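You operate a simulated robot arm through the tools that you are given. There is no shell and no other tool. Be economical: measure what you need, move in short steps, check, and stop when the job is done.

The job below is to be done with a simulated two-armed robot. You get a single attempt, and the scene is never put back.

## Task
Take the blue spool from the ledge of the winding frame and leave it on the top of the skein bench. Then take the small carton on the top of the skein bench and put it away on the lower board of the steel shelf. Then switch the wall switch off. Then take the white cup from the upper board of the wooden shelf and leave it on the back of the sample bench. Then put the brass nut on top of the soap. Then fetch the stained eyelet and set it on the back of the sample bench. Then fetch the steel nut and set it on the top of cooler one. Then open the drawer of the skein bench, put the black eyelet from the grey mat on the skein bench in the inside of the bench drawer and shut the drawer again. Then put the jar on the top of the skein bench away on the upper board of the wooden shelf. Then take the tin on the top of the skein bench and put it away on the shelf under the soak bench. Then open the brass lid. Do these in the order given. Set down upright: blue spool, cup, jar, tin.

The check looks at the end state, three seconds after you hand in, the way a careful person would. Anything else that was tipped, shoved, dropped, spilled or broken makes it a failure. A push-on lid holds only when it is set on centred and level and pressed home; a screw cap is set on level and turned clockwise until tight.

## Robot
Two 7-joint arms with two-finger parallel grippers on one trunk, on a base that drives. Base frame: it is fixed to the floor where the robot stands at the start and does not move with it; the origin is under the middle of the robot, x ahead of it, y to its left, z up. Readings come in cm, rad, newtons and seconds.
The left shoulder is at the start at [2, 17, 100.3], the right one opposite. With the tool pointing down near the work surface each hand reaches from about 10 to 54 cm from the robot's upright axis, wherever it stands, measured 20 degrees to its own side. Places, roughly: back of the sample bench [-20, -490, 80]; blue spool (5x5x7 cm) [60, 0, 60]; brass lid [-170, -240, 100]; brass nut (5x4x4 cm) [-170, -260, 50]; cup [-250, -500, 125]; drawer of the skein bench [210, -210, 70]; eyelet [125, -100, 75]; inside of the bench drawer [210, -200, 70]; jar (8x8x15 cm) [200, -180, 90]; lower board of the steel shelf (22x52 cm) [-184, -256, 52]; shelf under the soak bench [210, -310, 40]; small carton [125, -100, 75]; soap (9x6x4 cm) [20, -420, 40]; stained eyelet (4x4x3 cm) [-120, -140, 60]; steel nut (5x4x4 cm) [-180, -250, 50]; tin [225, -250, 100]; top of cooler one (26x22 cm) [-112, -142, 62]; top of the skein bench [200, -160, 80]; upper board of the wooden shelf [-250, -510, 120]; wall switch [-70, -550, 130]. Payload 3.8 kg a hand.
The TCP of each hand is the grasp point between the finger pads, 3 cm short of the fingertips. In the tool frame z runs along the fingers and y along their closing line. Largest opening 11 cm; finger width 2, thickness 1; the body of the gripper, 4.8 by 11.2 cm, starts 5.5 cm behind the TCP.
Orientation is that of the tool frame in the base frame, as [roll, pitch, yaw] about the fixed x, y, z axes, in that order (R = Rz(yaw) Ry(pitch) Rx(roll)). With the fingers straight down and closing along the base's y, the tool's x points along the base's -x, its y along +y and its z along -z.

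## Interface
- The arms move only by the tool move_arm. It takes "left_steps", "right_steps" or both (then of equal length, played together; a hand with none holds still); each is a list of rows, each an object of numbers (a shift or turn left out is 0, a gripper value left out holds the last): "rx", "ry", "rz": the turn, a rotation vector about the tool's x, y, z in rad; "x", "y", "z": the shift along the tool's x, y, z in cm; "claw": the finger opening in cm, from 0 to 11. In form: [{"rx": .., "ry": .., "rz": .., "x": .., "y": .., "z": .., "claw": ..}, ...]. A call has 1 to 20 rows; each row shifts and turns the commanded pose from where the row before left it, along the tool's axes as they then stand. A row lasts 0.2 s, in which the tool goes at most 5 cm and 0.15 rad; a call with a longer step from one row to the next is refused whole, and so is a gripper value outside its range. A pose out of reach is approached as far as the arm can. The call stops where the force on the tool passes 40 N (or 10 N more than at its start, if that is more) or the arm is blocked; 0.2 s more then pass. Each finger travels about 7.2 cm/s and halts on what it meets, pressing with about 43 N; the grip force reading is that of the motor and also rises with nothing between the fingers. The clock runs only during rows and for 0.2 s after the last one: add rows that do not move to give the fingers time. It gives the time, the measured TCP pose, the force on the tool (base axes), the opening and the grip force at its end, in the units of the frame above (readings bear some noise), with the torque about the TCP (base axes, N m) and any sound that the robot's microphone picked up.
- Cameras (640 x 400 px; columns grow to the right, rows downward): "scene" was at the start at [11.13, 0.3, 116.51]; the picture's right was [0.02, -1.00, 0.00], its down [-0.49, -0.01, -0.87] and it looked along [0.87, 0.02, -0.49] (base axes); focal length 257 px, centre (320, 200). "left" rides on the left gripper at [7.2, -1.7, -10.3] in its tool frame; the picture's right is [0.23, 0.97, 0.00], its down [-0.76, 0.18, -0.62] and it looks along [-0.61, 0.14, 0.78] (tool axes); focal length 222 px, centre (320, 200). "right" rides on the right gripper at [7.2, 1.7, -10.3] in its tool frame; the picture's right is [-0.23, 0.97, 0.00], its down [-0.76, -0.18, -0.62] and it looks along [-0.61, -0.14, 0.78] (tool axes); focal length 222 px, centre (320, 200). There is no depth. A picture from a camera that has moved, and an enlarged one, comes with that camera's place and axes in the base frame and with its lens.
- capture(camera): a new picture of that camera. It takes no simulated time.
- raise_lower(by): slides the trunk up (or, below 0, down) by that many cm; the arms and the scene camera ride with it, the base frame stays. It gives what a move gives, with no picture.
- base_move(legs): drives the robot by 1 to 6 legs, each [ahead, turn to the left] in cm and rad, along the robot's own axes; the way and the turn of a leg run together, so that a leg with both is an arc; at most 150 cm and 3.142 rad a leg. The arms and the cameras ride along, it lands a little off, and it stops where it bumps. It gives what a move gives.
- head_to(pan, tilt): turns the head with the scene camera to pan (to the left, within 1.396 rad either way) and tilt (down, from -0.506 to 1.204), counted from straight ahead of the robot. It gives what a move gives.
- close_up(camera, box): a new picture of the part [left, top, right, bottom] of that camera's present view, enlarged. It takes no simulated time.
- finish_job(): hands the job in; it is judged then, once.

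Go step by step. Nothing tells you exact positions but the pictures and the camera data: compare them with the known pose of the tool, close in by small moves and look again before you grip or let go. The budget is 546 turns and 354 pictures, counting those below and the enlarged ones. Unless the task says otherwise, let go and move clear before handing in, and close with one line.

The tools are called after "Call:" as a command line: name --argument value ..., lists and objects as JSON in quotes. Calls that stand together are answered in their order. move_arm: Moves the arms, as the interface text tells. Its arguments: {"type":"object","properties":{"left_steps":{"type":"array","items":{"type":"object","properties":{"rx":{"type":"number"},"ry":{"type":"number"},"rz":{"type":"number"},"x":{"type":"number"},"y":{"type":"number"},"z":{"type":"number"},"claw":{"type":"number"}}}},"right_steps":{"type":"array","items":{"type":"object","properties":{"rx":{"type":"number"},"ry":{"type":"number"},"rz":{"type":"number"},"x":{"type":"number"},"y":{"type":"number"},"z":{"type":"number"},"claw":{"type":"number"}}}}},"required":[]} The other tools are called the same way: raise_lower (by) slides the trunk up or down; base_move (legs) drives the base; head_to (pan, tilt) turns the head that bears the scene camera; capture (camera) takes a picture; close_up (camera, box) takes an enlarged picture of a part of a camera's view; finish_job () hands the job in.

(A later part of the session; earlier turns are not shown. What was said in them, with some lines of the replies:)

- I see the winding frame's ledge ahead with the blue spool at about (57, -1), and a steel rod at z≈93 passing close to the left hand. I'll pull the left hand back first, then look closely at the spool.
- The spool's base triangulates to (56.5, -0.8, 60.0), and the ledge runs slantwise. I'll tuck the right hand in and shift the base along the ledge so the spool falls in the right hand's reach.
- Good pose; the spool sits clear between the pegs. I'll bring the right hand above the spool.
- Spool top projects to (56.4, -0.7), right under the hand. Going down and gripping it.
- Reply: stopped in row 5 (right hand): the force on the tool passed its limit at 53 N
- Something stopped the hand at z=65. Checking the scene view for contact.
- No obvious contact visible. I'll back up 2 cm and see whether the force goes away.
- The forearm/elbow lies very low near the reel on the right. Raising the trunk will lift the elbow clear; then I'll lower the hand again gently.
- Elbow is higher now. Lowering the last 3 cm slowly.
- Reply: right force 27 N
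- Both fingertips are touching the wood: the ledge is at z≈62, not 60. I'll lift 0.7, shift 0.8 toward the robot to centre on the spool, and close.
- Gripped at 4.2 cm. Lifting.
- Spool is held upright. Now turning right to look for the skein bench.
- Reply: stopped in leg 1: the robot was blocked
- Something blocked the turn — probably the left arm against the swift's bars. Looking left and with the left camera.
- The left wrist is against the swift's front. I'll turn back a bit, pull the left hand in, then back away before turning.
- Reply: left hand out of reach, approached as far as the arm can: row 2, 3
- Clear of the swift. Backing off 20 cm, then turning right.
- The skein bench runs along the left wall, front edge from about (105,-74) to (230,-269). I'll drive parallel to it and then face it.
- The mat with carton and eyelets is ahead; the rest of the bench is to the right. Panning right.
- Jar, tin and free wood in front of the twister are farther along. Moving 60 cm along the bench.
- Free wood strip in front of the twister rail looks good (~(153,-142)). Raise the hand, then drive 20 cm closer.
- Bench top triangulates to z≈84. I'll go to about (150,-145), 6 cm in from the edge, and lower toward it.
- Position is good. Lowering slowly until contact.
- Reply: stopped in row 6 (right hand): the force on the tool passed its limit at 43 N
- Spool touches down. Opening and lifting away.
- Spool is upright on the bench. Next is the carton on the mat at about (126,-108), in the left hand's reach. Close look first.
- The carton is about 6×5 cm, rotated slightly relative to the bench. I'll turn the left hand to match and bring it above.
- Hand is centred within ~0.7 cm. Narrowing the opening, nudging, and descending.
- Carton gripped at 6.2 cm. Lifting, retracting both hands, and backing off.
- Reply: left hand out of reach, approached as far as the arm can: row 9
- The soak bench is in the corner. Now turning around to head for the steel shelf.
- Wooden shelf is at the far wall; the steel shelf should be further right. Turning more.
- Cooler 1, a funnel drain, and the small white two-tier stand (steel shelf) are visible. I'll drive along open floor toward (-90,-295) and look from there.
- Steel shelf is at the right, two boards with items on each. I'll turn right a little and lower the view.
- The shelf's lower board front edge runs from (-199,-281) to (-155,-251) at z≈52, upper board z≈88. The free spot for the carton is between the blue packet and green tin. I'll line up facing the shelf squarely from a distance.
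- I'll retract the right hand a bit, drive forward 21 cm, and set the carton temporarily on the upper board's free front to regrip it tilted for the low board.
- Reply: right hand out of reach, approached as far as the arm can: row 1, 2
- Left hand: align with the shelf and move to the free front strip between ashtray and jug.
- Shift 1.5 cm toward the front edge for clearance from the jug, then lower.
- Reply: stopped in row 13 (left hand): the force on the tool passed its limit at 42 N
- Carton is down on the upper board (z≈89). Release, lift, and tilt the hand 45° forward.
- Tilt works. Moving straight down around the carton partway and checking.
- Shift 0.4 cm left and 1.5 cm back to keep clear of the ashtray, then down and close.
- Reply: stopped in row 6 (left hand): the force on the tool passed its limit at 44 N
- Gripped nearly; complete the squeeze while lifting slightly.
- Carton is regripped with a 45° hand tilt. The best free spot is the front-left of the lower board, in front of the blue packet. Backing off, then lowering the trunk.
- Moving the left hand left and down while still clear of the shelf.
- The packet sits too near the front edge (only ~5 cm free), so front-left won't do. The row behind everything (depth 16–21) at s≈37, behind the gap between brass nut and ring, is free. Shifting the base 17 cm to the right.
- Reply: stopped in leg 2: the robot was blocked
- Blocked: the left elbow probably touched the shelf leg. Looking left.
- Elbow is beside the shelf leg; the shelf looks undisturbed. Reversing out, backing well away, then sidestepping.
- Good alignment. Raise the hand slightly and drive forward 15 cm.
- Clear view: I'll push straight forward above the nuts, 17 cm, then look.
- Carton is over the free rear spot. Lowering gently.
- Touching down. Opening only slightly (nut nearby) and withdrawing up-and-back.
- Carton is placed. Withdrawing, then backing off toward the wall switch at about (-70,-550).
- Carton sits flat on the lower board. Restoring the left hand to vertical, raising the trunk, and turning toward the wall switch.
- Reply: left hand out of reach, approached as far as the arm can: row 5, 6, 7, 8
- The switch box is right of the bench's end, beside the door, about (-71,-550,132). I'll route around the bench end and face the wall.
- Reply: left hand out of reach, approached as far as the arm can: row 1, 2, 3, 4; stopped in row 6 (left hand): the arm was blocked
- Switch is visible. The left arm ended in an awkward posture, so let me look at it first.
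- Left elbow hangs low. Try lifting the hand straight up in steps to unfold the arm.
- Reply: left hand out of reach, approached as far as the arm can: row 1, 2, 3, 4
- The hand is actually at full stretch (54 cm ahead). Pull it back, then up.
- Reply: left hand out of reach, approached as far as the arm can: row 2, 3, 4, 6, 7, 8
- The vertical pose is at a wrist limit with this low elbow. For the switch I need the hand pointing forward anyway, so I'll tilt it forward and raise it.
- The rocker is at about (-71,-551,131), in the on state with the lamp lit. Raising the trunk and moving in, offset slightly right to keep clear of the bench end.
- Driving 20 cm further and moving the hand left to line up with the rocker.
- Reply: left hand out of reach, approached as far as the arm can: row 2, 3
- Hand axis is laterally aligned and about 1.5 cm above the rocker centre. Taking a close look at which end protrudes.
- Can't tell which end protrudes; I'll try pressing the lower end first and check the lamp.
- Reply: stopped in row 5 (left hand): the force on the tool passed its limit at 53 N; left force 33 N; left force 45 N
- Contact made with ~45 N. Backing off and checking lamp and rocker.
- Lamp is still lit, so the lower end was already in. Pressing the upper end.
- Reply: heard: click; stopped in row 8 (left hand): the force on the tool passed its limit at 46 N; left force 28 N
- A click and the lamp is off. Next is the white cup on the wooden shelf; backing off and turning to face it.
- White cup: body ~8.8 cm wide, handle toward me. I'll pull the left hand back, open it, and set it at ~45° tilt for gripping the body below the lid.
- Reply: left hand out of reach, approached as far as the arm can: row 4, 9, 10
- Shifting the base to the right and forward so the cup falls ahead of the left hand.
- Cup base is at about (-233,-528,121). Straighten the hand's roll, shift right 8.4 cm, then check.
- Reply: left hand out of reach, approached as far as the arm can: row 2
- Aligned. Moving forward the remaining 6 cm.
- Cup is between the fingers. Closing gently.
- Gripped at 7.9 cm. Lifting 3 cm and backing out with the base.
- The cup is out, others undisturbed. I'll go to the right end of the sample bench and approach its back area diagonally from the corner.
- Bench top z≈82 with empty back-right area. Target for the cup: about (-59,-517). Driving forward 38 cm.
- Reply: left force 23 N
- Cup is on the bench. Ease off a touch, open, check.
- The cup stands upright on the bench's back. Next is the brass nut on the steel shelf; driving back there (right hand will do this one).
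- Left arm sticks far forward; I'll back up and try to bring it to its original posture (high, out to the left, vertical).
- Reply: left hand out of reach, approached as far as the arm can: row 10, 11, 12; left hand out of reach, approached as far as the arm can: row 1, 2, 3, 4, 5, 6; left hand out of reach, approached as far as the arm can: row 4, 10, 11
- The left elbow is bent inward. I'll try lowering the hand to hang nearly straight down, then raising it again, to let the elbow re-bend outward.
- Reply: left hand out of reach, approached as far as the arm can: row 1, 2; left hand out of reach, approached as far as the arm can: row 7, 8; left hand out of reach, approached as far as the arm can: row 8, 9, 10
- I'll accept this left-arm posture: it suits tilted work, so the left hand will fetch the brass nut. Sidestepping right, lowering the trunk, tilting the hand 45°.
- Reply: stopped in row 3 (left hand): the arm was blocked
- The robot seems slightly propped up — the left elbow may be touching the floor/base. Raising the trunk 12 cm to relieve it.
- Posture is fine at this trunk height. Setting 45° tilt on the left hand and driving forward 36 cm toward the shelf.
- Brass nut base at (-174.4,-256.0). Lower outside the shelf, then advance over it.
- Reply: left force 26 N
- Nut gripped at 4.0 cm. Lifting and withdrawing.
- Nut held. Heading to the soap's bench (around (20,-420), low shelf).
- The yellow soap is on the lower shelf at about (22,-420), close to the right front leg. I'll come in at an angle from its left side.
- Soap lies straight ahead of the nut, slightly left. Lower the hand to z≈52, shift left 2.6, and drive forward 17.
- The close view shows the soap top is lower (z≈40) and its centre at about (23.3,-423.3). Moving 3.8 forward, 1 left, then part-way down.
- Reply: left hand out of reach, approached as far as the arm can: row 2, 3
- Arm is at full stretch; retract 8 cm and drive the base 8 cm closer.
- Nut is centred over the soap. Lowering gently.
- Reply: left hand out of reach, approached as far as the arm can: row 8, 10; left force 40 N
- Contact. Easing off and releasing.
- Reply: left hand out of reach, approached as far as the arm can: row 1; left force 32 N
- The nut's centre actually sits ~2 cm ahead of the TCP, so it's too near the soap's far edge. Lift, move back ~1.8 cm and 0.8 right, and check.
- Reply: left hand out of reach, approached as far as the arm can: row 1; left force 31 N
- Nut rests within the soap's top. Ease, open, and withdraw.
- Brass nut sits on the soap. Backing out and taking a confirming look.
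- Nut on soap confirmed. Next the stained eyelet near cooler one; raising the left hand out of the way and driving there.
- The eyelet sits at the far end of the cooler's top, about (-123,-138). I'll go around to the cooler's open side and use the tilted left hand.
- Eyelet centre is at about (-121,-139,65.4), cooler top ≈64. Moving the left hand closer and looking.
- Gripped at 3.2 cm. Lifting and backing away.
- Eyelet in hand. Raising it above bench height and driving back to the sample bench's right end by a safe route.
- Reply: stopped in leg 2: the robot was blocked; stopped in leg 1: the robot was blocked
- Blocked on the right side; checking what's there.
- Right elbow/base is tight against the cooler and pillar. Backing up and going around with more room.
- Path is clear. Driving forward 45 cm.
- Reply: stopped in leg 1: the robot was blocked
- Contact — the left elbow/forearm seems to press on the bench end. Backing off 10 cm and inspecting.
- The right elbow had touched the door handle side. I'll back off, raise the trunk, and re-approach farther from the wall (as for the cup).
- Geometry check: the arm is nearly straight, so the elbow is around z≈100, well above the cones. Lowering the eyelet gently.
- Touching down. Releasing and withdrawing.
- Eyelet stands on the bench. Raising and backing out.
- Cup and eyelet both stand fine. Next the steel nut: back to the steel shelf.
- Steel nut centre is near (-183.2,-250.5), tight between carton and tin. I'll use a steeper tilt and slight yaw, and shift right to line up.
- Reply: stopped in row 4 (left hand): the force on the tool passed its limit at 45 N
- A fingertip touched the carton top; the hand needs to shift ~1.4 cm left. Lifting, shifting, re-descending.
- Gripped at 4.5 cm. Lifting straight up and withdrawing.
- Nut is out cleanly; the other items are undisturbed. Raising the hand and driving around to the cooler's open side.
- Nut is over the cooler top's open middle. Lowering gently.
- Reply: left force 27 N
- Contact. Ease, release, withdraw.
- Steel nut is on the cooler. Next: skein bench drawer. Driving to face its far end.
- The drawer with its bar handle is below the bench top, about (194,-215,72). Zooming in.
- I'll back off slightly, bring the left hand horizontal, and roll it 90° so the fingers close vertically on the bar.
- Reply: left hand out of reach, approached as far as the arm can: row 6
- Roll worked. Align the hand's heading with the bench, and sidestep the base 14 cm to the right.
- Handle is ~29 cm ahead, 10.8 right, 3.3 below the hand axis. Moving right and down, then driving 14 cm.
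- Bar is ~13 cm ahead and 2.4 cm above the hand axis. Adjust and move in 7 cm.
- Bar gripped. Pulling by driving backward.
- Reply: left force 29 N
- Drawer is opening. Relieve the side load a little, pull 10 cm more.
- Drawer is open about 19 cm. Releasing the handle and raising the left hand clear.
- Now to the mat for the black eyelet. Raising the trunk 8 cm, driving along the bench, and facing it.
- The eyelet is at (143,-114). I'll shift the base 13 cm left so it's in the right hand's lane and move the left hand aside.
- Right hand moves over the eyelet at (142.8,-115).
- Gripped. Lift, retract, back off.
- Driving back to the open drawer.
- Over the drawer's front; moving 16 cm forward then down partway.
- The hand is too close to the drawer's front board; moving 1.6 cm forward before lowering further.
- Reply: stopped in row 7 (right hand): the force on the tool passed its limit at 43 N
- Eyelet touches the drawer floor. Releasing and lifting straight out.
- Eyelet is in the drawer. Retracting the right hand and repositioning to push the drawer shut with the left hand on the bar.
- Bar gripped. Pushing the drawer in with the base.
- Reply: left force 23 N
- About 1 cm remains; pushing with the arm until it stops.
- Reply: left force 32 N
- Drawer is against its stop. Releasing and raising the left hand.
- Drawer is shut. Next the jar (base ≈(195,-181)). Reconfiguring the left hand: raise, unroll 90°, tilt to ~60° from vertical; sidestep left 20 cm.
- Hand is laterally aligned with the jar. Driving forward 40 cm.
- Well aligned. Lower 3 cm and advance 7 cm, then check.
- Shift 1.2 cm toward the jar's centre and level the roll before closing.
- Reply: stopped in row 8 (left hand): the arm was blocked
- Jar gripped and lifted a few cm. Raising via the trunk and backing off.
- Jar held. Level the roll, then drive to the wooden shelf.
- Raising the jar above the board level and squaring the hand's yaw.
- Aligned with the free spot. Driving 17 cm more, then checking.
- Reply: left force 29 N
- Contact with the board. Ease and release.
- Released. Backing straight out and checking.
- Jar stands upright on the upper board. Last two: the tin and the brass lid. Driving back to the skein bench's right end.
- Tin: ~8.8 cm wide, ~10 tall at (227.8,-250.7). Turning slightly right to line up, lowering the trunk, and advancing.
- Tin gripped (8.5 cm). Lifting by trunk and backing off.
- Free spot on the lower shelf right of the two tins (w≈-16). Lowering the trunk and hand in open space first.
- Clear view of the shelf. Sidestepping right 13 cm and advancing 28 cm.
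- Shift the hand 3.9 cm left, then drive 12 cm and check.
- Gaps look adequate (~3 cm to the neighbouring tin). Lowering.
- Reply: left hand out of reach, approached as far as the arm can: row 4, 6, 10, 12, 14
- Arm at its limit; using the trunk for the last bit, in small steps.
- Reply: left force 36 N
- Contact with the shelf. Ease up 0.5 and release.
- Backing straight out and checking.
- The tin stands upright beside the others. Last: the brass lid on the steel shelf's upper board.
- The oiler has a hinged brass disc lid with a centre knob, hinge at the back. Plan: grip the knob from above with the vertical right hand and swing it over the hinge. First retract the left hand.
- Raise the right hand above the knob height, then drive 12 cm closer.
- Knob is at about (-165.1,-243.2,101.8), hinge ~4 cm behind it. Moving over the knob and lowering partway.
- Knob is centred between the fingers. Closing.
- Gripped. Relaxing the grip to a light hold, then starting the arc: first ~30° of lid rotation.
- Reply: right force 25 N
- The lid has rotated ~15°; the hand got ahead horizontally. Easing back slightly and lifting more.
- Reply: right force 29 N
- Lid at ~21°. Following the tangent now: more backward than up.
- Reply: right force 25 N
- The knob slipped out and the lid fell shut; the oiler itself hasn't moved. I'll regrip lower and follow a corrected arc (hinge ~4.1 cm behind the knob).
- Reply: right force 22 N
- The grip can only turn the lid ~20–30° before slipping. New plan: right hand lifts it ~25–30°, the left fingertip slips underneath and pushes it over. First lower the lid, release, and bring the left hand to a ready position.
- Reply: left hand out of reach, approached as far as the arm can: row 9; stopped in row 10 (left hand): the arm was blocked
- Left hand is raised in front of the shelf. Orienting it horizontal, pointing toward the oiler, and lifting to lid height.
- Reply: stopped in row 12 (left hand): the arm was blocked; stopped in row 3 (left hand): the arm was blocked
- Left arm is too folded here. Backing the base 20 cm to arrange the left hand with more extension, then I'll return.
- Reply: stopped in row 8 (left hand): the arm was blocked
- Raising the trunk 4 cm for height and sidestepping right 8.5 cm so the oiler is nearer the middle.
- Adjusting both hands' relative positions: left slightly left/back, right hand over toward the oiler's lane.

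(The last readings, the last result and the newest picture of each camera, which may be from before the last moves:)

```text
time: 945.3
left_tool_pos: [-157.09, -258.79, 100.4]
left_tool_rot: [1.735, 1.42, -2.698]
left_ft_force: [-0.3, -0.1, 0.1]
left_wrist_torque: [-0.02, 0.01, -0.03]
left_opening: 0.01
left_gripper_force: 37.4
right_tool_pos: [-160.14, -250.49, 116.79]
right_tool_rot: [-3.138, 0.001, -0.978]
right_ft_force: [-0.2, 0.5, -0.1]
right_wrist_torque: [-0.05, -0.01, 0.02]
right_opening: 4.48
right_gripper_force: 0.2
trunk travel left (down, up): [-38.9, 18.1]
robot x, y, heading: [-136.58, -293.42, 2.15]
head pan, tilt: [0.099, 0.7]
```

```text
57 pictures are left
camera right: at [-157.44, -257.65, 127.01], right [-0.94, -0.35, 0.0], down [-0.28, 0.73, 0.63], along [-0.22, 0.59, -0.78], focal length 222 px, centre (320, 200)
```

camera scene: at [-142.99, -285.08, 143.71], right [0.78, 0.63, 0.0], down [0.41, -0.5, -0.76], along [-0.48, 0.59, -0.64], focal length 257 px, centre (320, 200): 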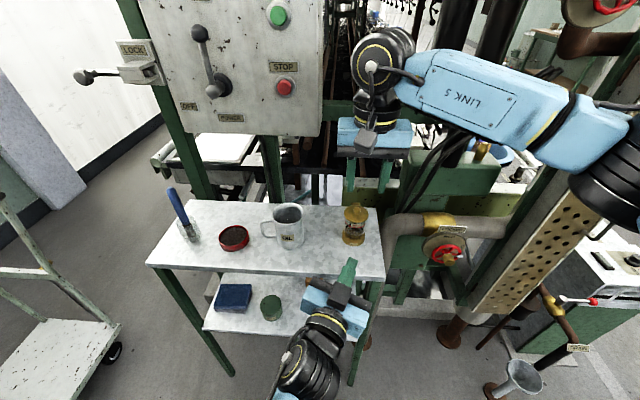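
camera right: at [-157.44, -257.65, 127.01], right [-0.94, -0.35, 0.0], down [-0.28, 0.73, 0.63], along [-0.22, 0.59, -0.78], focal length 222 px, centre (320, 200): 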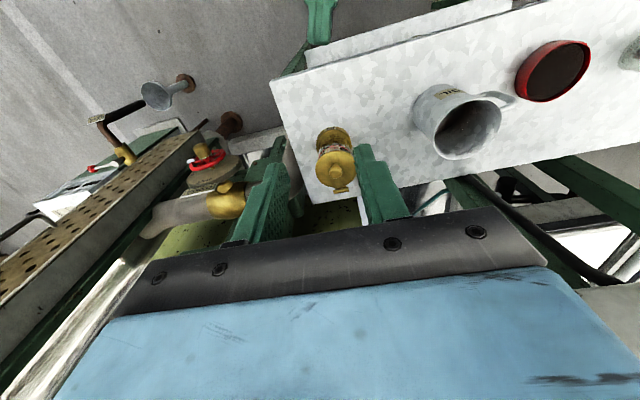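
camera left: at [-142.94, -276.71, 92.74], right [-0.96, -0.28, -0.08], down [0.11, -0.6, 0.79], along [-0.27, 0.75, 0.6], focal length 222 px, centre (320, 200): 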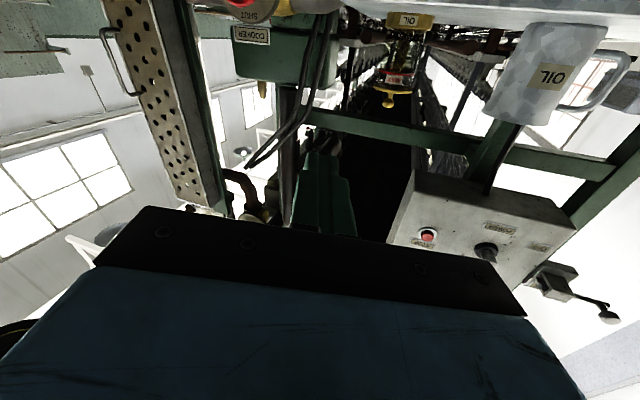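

Both hands are lined up. Driving the last 8.3 cm.

Call:
base_move --legs '[[8.3, 0]]'

Call:
capture --camera "right"

Call:
close_up --camera "scene" --box '[260, 180, 460, 305]'

```text
time: 946.3
left_tool_pos: [-161.69, -251.93, 100.49]
left_tool_rot: [1.733, 1.422, -2.698]
left_ft_force: [-0.5, 0.4, -0.1]
left_wrist_torque: [0.0, -0.01, -0.01]
left_opening: 0.0
left_gripper_force: 37.7
right_tool_pos: [-164.67, -243.7, 116.83]
right_tool_rot: [-3.141, 0.003, -0.98]
right_ft_force: [0.5, 0.7, -0.5]
right_wrist_torque: [0.01, -0.01, -0.02]
right_opening: 4.5
right_gripper_force: 0.1
trunk travel left (down, up): [-38.9, 18.1]
robot x, y, heading: [-140.86, -286.59, 2.151]
head pan, tilt: [0.099, 0.7]
```

```text
56 pictures are left
camera right: at [-161.96, -250.76, 127.03], right [-0.94, -0.35, 0.0], down [-0.28, 0.73, 0.63], along [-0.22, 0.59, -0.78], focal length 222 px, centre (320, 200)
```

right: 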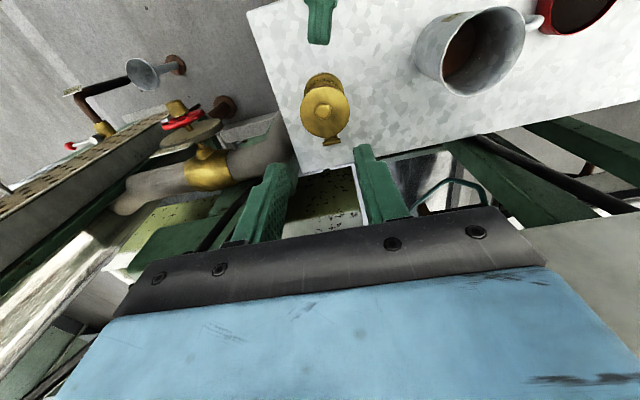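

```text
3.20 times, centred on (360, 242) of scene
camera zoom: at [-147.5, -278.19, 143.71], right [0.78, 0.63, 0.0], down [0.41, -0.5, -0.76], along [-0.48, 0.59, -0.64], focal length 823 px, centre (192, 64)
```

zoom: 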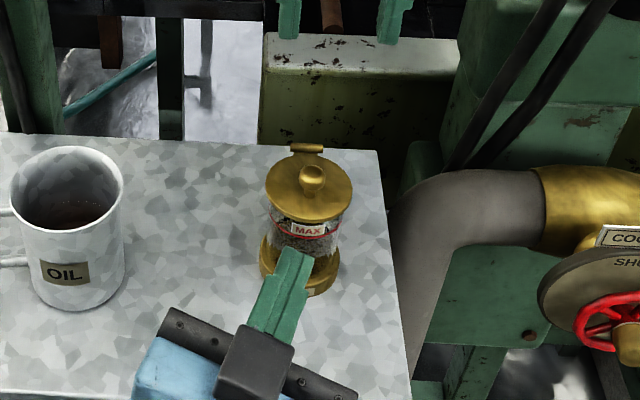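

Left fingertip is poised in front of the lid. Lowering the right hand onto the knob.

Call:
move_arm --right_steps '[{"x": 0.5}, {"z": 4}, {"z": 4}, {"z": 4}, {"z": 1.5}, {"z": 0.9}, {}]' --left_steps '[{"x": 0.7}, {}, {}, {}, {}, {}, {}]'

Call:
capture --camera "right"

Call:
close_up --camera "scene" --box '[260, 180, 460, 305]'

```text
time: 947.9
left_tool_pos: [-161.53, -251.94, 99.82]
left_tool_rot: [1.726, 1.42, -2.703]
left_ft_force: [0.3, 0.3, -0.4]
left_wrist_torque: [0.0, -0.02, -0.02]
left_opening: 0.02
left_gripper_force: 37.1
right_tool_pos: [-164.22, -244.37, 102.4]
right_tool_rot: [-3.14, 0.004, -0.978]
right_ft_force: [-0.4, -1.0, -0.1]
right_wrist_torque: [-0.02, 0.01, 0.0]
right_opening: 4.51
right_gripper_force: 0.1
trunk travel left (down, up): [-38.9, 18.1]
robot x, y, heading: [-140.89, -286.65, 2.15]
head pan, tilt: [0.099, 0.7]
```

```text
54 pictures are left
camera right: at [-161.63, -251.36, 112.6], right [-0.94, -0.35, 0.0], down [-0.28, 0.73, 0.63], along [-0.22, 0.59, -0.78], focal length 222 px, centre (320, 200)
```

right: 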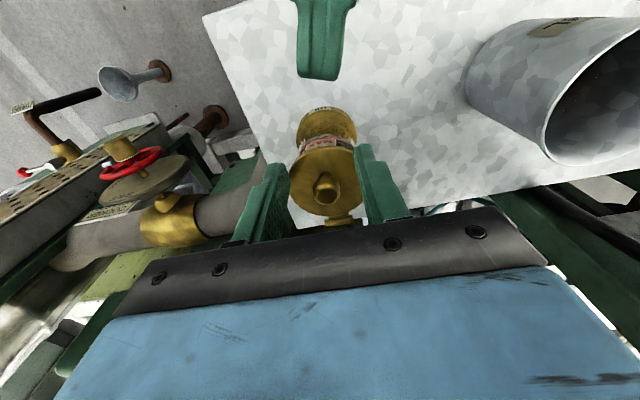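

```text
3.20 times, centred on (360, 242) of scene
camera zoom: at [-147.44, -278.29, 143.72], right [0.78, 0.63, 0.0], down [0.4, -0.5, -0.77], along [-0.48, 0.59, -0.64], focal length 823 px, centre (192, 64)
```

zoom: 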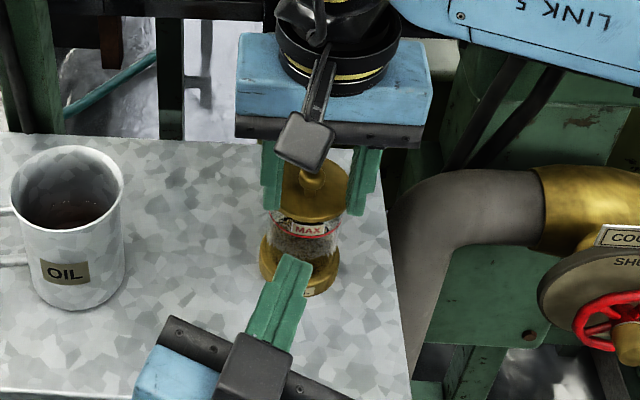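

Gripping, and this time rotating the hand together with the lid (rigid arc) for the first 30°.

Call:
move_arm --right_steps '[{"z": 0.2, "claw": 2.5}, {"claw": 1}, {"claw": 0.3}, {}, {}, {"x": -0.25, "z": -0.347, "ry": 0.0873}, {"x": -0.25, "z": -0.347, "ry": 0.0873}, {"x": -0.25, "z": -0.347, "ry": 0.0873}, {}]'

Call:
close_up --camera "scene" --box '[260, 180, 460, 305]'

```text
time: 949.9
left_tool_pos: [-161.58, -251.91, 99.85]
left_tool_rot: [1.718, 1.422, -2.71]
left_ft_force: [0.6, -0.2, 0.0]
left_wrist_torque: [-0.03, 0.0, -0.01]
left_opening: 0.0
left_gripper_force: 37.2
right_tool_pos: [-164.83, -243.69, 103.41]
right_tool_rot: [-3.14, -0.258, -0.978]
right_ft_force: [-9.9, -3.0, 23.8]
right_wrist_torque: [1.02, 0.98, 0.02]
right_opening: 1.62
right_gripper_force: 45.0
trunk travel left (down, up): [-38.9, 18.1]
robot x, y, heading: [-140.92, -286.92, 2.154]
head pan, tilt: [0.099, 0.7]
```

```text
3.20 times, centred on (360, 242) of scene
camera zoom: at [-147.49, -278.52, 143.73], right [0.78, 0.63, 0.0], down [0.41, -0.5, -0.77], along [-0.48, 0.6, -0.64], focal length 823 px, centre (192, 64)
```

zoom: 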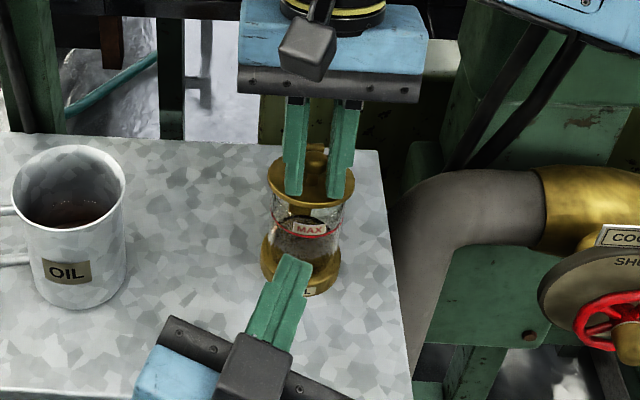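

Call:
move_arm --right_steps '[{"z": -0.35}, {"x": -0.2, "z": -0.35, "ry": 0.06}, {"x": -0.2, "z": -0.35, "ry": 0.06}, {}]'

Call:
close_up --camera "scene" --box '[260, 180, 460, 305]'

```text
time: 950.9
left_tool_pos: [-161.6, -252.12, 99.85]
left_tool_rot: [1.721, 1.422, -2.706]
left_ft_force: [0.6, 0.8, 0.1]
left_wrist_torque: [0.01, -0.01, 0.01]
left_opening: 0.01
left_gripper_force: 37.8
right_tool_pos: [-165.14, -243.25, 104.12]
right_tool_rot: [-3.139, -0.381, -0.98]
right_ft_force: [-10.0, -12.2, 4.6]
right_wrist_torque: [-0.17, 0.27, 0.07]
right_opening: 1.63
right_gripper_force: 45.4
trunk travel left (down, up): [-38.9, 18.1]
robot x, y, heading: [-140.63, -287.13, 2.148]
head pan, tilt: [0.099, 0.7]
```

```text
3.20 times, centred on (360, 242) of scene
camera zoom: at [-147.58, -278.49, 143.72], right [0.78, 0.63, 0.0], down [0.41, -0.5, -0.77], along [-0.48, 0.6, -0.64], focal length 823 px, centre (192, 64)
```

zoom: 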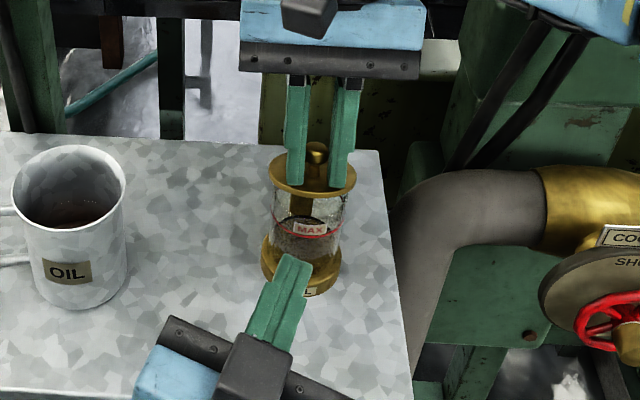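

This works: lid ≈27° with low forces. Continuing the same arc.

Call:
move_arm --right_steps '[{"x": -0.25, "z": -0.36, "ry": 0.0873}, {"x": -0.25, "z": -0.36, "ry": 0.0873}, {"x": -0.25, "z": -0.36, "ry": 0.0873}, {}]'

Call:
close_up --camera "scene" --box '[260, 180, 460, 305]'

```text
time: 951.9
left_tool_pos: [-161.67, -252.02, 99.7]
left_tool_rot: [1.728, 1.423, -2.704]
left_ft_force: [0.1, -0.3, 0.9]
left_wrist_torque: [-0.03, 0.0, 0.0]
left_opening: 0.0
left_gripper_force: 37.5
right_tool_pos: [-164.56, -243.82, 105.62]
right_tool_rot: [-3.137, -0.644, -0.982]
right_ft_force: [0.2, -0.6, -0.1]
right_wrist_torque: [0.02, -0.03, 0.03]
right_opening: 0.29
right_gripper_force: 0.0
right hand out of reach, approached as far as the arm can: row 2, 3
trunk travel left (down, up): [-38.9, 18.1]
robot x, y, heading: [-141.01, -286.51, 2.154]
head pan, tilt: [0.099, 0.7]
```

```text
3.20 times, centred on (360, 242) of scene
camera zoom: at [-147.5, -278.32, 143.71], right [0.78, 0.63, 0.0], down [0.41, -0.5, -0.76], along [-0.48, 0.6, -0.64], focal length 823 px, centre (192, 64)
```

zoom: 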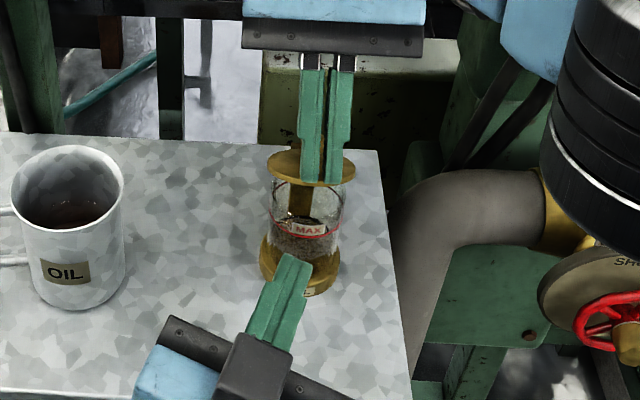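

The grip slipped but the lid is still propped at ~30° against the fingers. Sliding the left fingertip underneath now.

Call:
move_arm --left_steps '[{"z": 2}, {"z": 2}, {"z": 2}, {}]'

Call:
close_up --camera "scene" --box '[260, 180, 460, 305]'

Call:
capture --camera "left"

```text
time: 952.9
left_tool_pos: [-163.4, -246.05, 99.81]
left_tool_rot: [1.721, 1.42, -2.705]
left_ft_force: [0.4, 0.6, 0.1]
left_wrist_torque: [0.01, -0.04, 0.0]
left_opening: 0.0
left_gripper_force: 37.4
right_tool_pos: [-164.64, -243.8, 105.66]
right_tool_rot: [-3.138, -0.639, -0.982]
right_ft_force: [-0.4, 0.3, 0.9]
right_wrist_torque: [0.0, -0.03, 0.0]
right_opening: 0.28
right_gripper_force: 0.1
trunk travel left (down, up): [-38.9, 18.1]
robot x, y, heading: [-140.76, -286.77, 2.15]
head pan, tilt: [0.099, 0.7]
```

```text
3.20 times, centred on (360, 242) of scene
camera zoom: at [-147.43, -278.33, 143.72], right [0.78, 0.63, 0.0], down [0.4, -0.5, -0.77], along [-0.48, 0.6, -0.64], focal length 823 px, centre (192, 64)
```

zoom: 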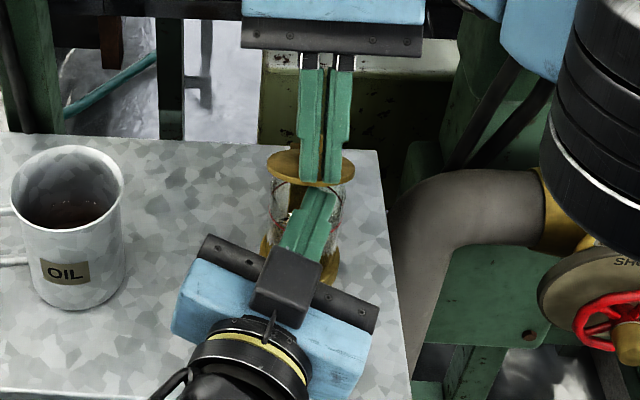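

```text
48 pictures are left
camera left: at [-159.87, -256.1, 92.53], right [-0.96, -0.28, -0.08], down [0.11, -0.6, 0.79], along [-0.27, 0.75, 0.6], focal length 222 px, centre (320, 200)
```

left: 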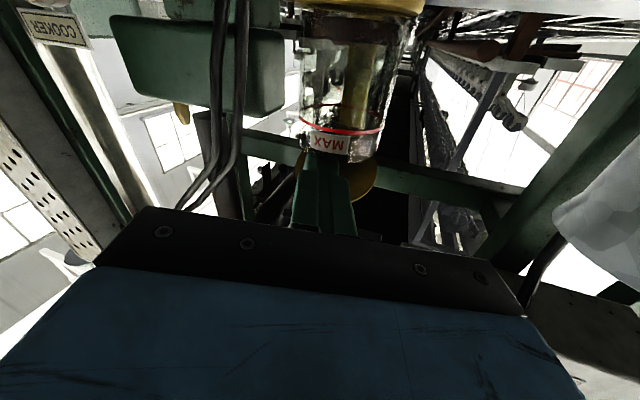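

Left fingertip is under the lid with no load. Withdrawing the right hand upward.

Call:
move_arm --right_steps '[{"x": 1.2, "z": -1.6}, {"x": 1.8, "z": -2.4}, {"x": 1.8, "z": -2.4}, {"x": 1.8, "z": -2.4}, {"ry": -0.13}, {"ry": -0.13}, {"ry": -0.13}, {"ry": -0.13}, {"ry": -0.12}, {"x": 4}, {"x": 4}, {"y": -4}, {"y": -4}, {}]'

Call:
close_up --camera "scene" --box '[260, 180, 460, 305]'

```text
time: 955.9
left_tool_pos: [-163.46, -246.05, 99.68]
left_tool_rot: [1.729, 1.422, -2.702]
left_ft_force: [0.0, 0.5, 0.7]
left_wrist_torque: [0.0, 0.0, 0.0]
left_opening: 0.0
left_gripper_force: 37.9
right_tool_pos: [-153.38, -245.72, 116.64]
right_tool_rot: [-3.139, 0.001, -0.98]
right_ft_force: [-0.3, 0.6, 0.7]
right_wrist_torque: [-0.01, -0.02, -0.01]
right_opening: 0.29
right_gripper_force: 0.0
trunk travel left (down, up): [-38.9, 18.1]
robot x, y, heading: [-140.95, -286.68, 2.149]
head pan, tilt: [0.099, 0.7]
```

```text
3.20 times, centred on (360, 242) of scene
camera zoom: at [-147.51, -278.31, 143.72], right [0.78, 0.63, 0.0], down [0.41, -0.5, -0.76], along [-0.48, 0.59, -0.64], focal length 823 px, centre (192, 64)
```

zoom: 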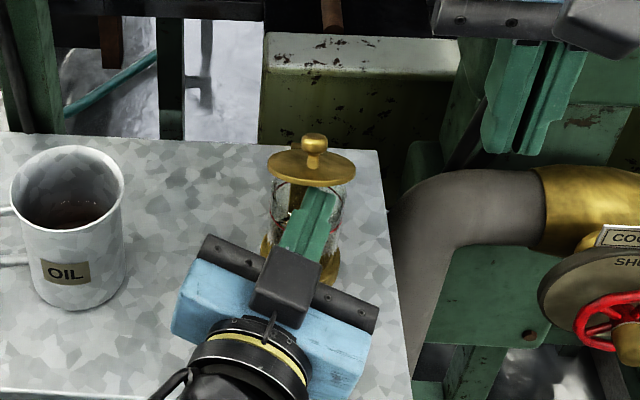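

The lid rests on the left fingertip. Now raising and advancing the finger along an arc around the hinge.

Call:
move_arm --left_steps '[{"z": 0.47, "x": -0.55, "y": 0.14}, {"z": 0.47, "x": -0.55, "y": 0.14}, {"z": 0.52, "x": -0.5, "y": 0.15}, {"z": 0.52, "x": -0.5, "y": 0.15}, {}]'

Call:
close_up --camera "scene" --box '[260, 180, 460, 305]'

```text
time: 957.1
left_tool_pos: [-164.22, -244.28, 101.82]
left_tool_rot: [1.729, 1.421, -2.7]
left_ft_force: [-0.3, -0.5, 0.0]
left_wrist_torque: [-0.02, 0.04, -0.02]
left_opening: 0.02
left_gripper_force: 37.6
right_tool_pos: [-153.36, -245.73, 116.54]
right_tool_rot: [-3.139, 0.0, -0.98]
right_ft_force: [0.0, 0.9, 0.0]
right_wrist_torque: [-0.03, -0.01, -0.01]
right_opening: 0.3
right_gripper_force: 0.1
trunk travel left (down, up): [-38.9, 18.1]
robot x, y, heading: [-140.92, -287.01, 2.153]
head pan, tilt: [0.099, 0.7]
```

```text
3.20 times, centred on (360, 242) of scene
camera zoom: at [-147.44, -278.28, 143.72], right [0.78, 0.63, 0.0], down [0.4, -0.5, -0.77], along [-0.48, 0.59, -0.64], focal length 823 px, centre (192, 64)
```

zoom: 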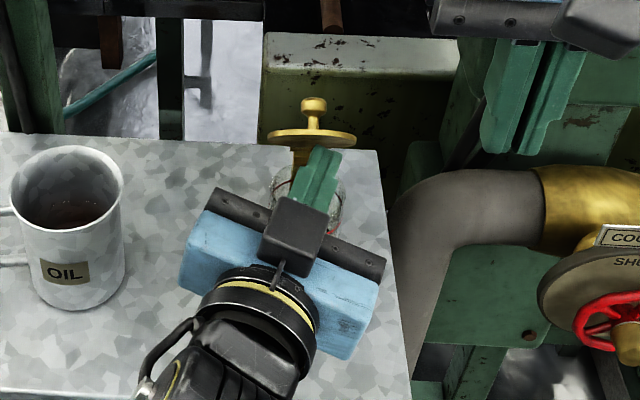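

Excellent, the lid is at ~50°. Continuing.

Call:
move_arm --left_steps '[{"z": 0.52, "x": -0.3, "y": 0.15}, {"z": 0.52, "x": -0.3, "y": 0.15}, {"z": 0.52, "x": -0.17, "y": 0.15}, {"z": 0.52, "x": -0.13, "y": 0.15}, {"z": 0.52, "x": -0.05, "y": 0.15}, {}]'

Call:
close_up --camera "scene" --box '[260, 180, 460, 305]'

```text
time: 958.5
left_tool_pos: [-165.39, -242.07, 102.88]
left_tool_rot: [1.725, 1.422, -2.7]
left_ft_force: [-0.3, 0.1, -0.2]
left_wrist_torque: [0.03, 0.0, 0.03]
left_opening: 0.0
left_gripper_force: 37.5
right_tool_pos: [-153.36, -245.83, 116.59]
right_tool_rot: [-3.139, 0.0, -0.978]
right_ft_force: [0.2, 0.2, 0.6]
right_wrist_torque: [0.02, 0.01, -0.01]
right_opening: 0.29
right_gripper_force: 0.2
trunk travel left (down, up): [-38.9, 18.1]
robot x, y, heading: [-141.16, -286.83, 2.151]
head pan, tilt: [0.099, 0.7]
```

```text
3.20 times, centred on (360, 242) of scene
camera zoom: at [-147.44, -278.29, 143.72], right [0.78, 0.63, 0.0], down [0.4, -0.5, -0.77], along [-0.48, 0.59, -0.64], focal length 823 px, centre (192, 64)
```

zoom: 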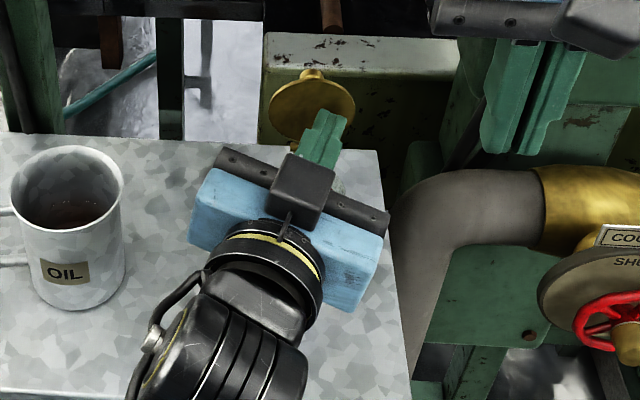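

Lid is past vertical. One more small push, then withdraw and check it stays.

Call:
move_arm --left_steps '[{"z": 0.5, "y": 0.15}, {"z": 0.4, "y": 0.1}, {}, {"z": -2}, {"z": -3}, {}]'

Call:
close_up --camera "scene" --box '[260, 180, 460, 305]'

```text
time: 959.9
left_tool_pos: [-164.37, -245.91, 102.94]
left_tool_rot: [1.727, 1.421, -2.699]
left_ft_force: [0.1, 0.2, 0.0]
left_wrist_torque: [-0.01, -0.03, -0.03]
left_opening: 0.0
left_gripper_force: 37.7
right_tool_pos: [-153.53, -245.71, 116.38]
right_tool_rot: [-3.139, 0.0, -0.98]
right_ft_force: [0.0, -0.3, -0.1]
right_wrist_torque: [-0.01, 0.02, 0.02]
right_opening: 0.29
right_gripper_force: 0.0
trunk travel left (down, up): [-38.9, 18.1]
robot x, y, heading: [-140.96, -286.81, 2.149]
head pan, tilt: [0.099, 0.7]
```

```text
3.20 times, centred on (360, 242) of scene
camera zoom: at [-147.46, -278.22, 143.71], right [0.78, 0.63, 0.0], down [0.4, -0.5, -0.76], along [-0.48, 0.59, -0.64], focal length 823 px, centre (192, 64)
```

zoom: 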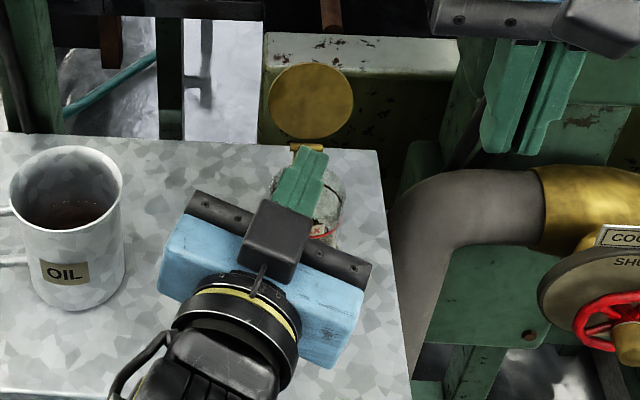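

The lid stays open. Backing both hands away with the base.

Call:
base_move --legs '[[-45, 0]]'

Call:
head_to --pan 0 --tilt 0.5

Call:
close_up --camera "scene" --box '[160, 160, 400, 310]'

```text
time: 962.6
left_tool_pos: [-140.14, -283.05, 102.99]
left_tool_rot: [1.724, 1.422, -2.707]
left_ft_force: [-0.4, -0.1, -0.2]
left_wrist_torque: [0.0, -0.02, -0.01]
left_opening: 0.0
left_gripper_force: 37.6
right_tool_pos: [-129.02, -282.9, 116.54]
right_tool_rot: [-3.141, 0.001, -0.98]
right_ft_force: [-0.1, 0.4, 0.3]
right_wrist_torque: [-0.02, -0.01, 0.0]
right_opening: 0.31
right_gripper_force: 0.0
trunk travel left (down, up): [-38.9, 18.1]
robot x, y, heading: [-116.76, -323.87, 2.15]
head pan, tilt: [0.099, 0.7]
```

```text
time: 963.4
left_tool_pos: [-140.25, -282.98, 102.96]
left_tool_rot: [1.729, 1.419, -2.703]
left_ft_force: [0.3, 0.1, 0.3]
left_wrist_torque: [-0.01, 0.01, 0.01]
left_opening: 0.01
left_gripper_force: 38.0
right_tool_pos: [-129.09, -282.75, 116.58]
right_tool_rot: [-3.141, -0.001, -0.983]
right_ft_force: [-0.4, 0.1, 0.1]
right_wrist_torque: [-0.01, -0.01, 0.0]
right_opening: 0.32
right_gripper_force: 0.0
trunk travel left (down, up): [-38.9, 18.1]
robot x, y, heading: [-116.51, -323.84, 2.146]
head pan, tilt: [0.0, 0.499]
```

```text
2.67 times, centred on (280, 235) of scene
camera zoom: at [-122.85, -314.3, 145.48], right [0.84, 0.55, 0.0], down [0.26, -0.4, -0.88], along [-0.48, 0.73, -0.48], focal length 686 px, centre (427, 107)
```

zoom: 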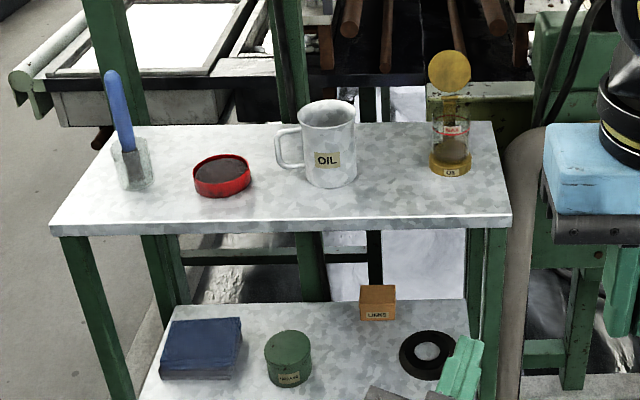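

The brass lid stands open and both hands are clear; I believe all the jobs have been carried out in order, so I'm handing in.

Call:
finish_job

```text
The job is handed in.
```

All eleven jobs were carried out in the order given, and the work is handed in; I saw nothing else tipped, moved or broken in the pictures I took along the way.
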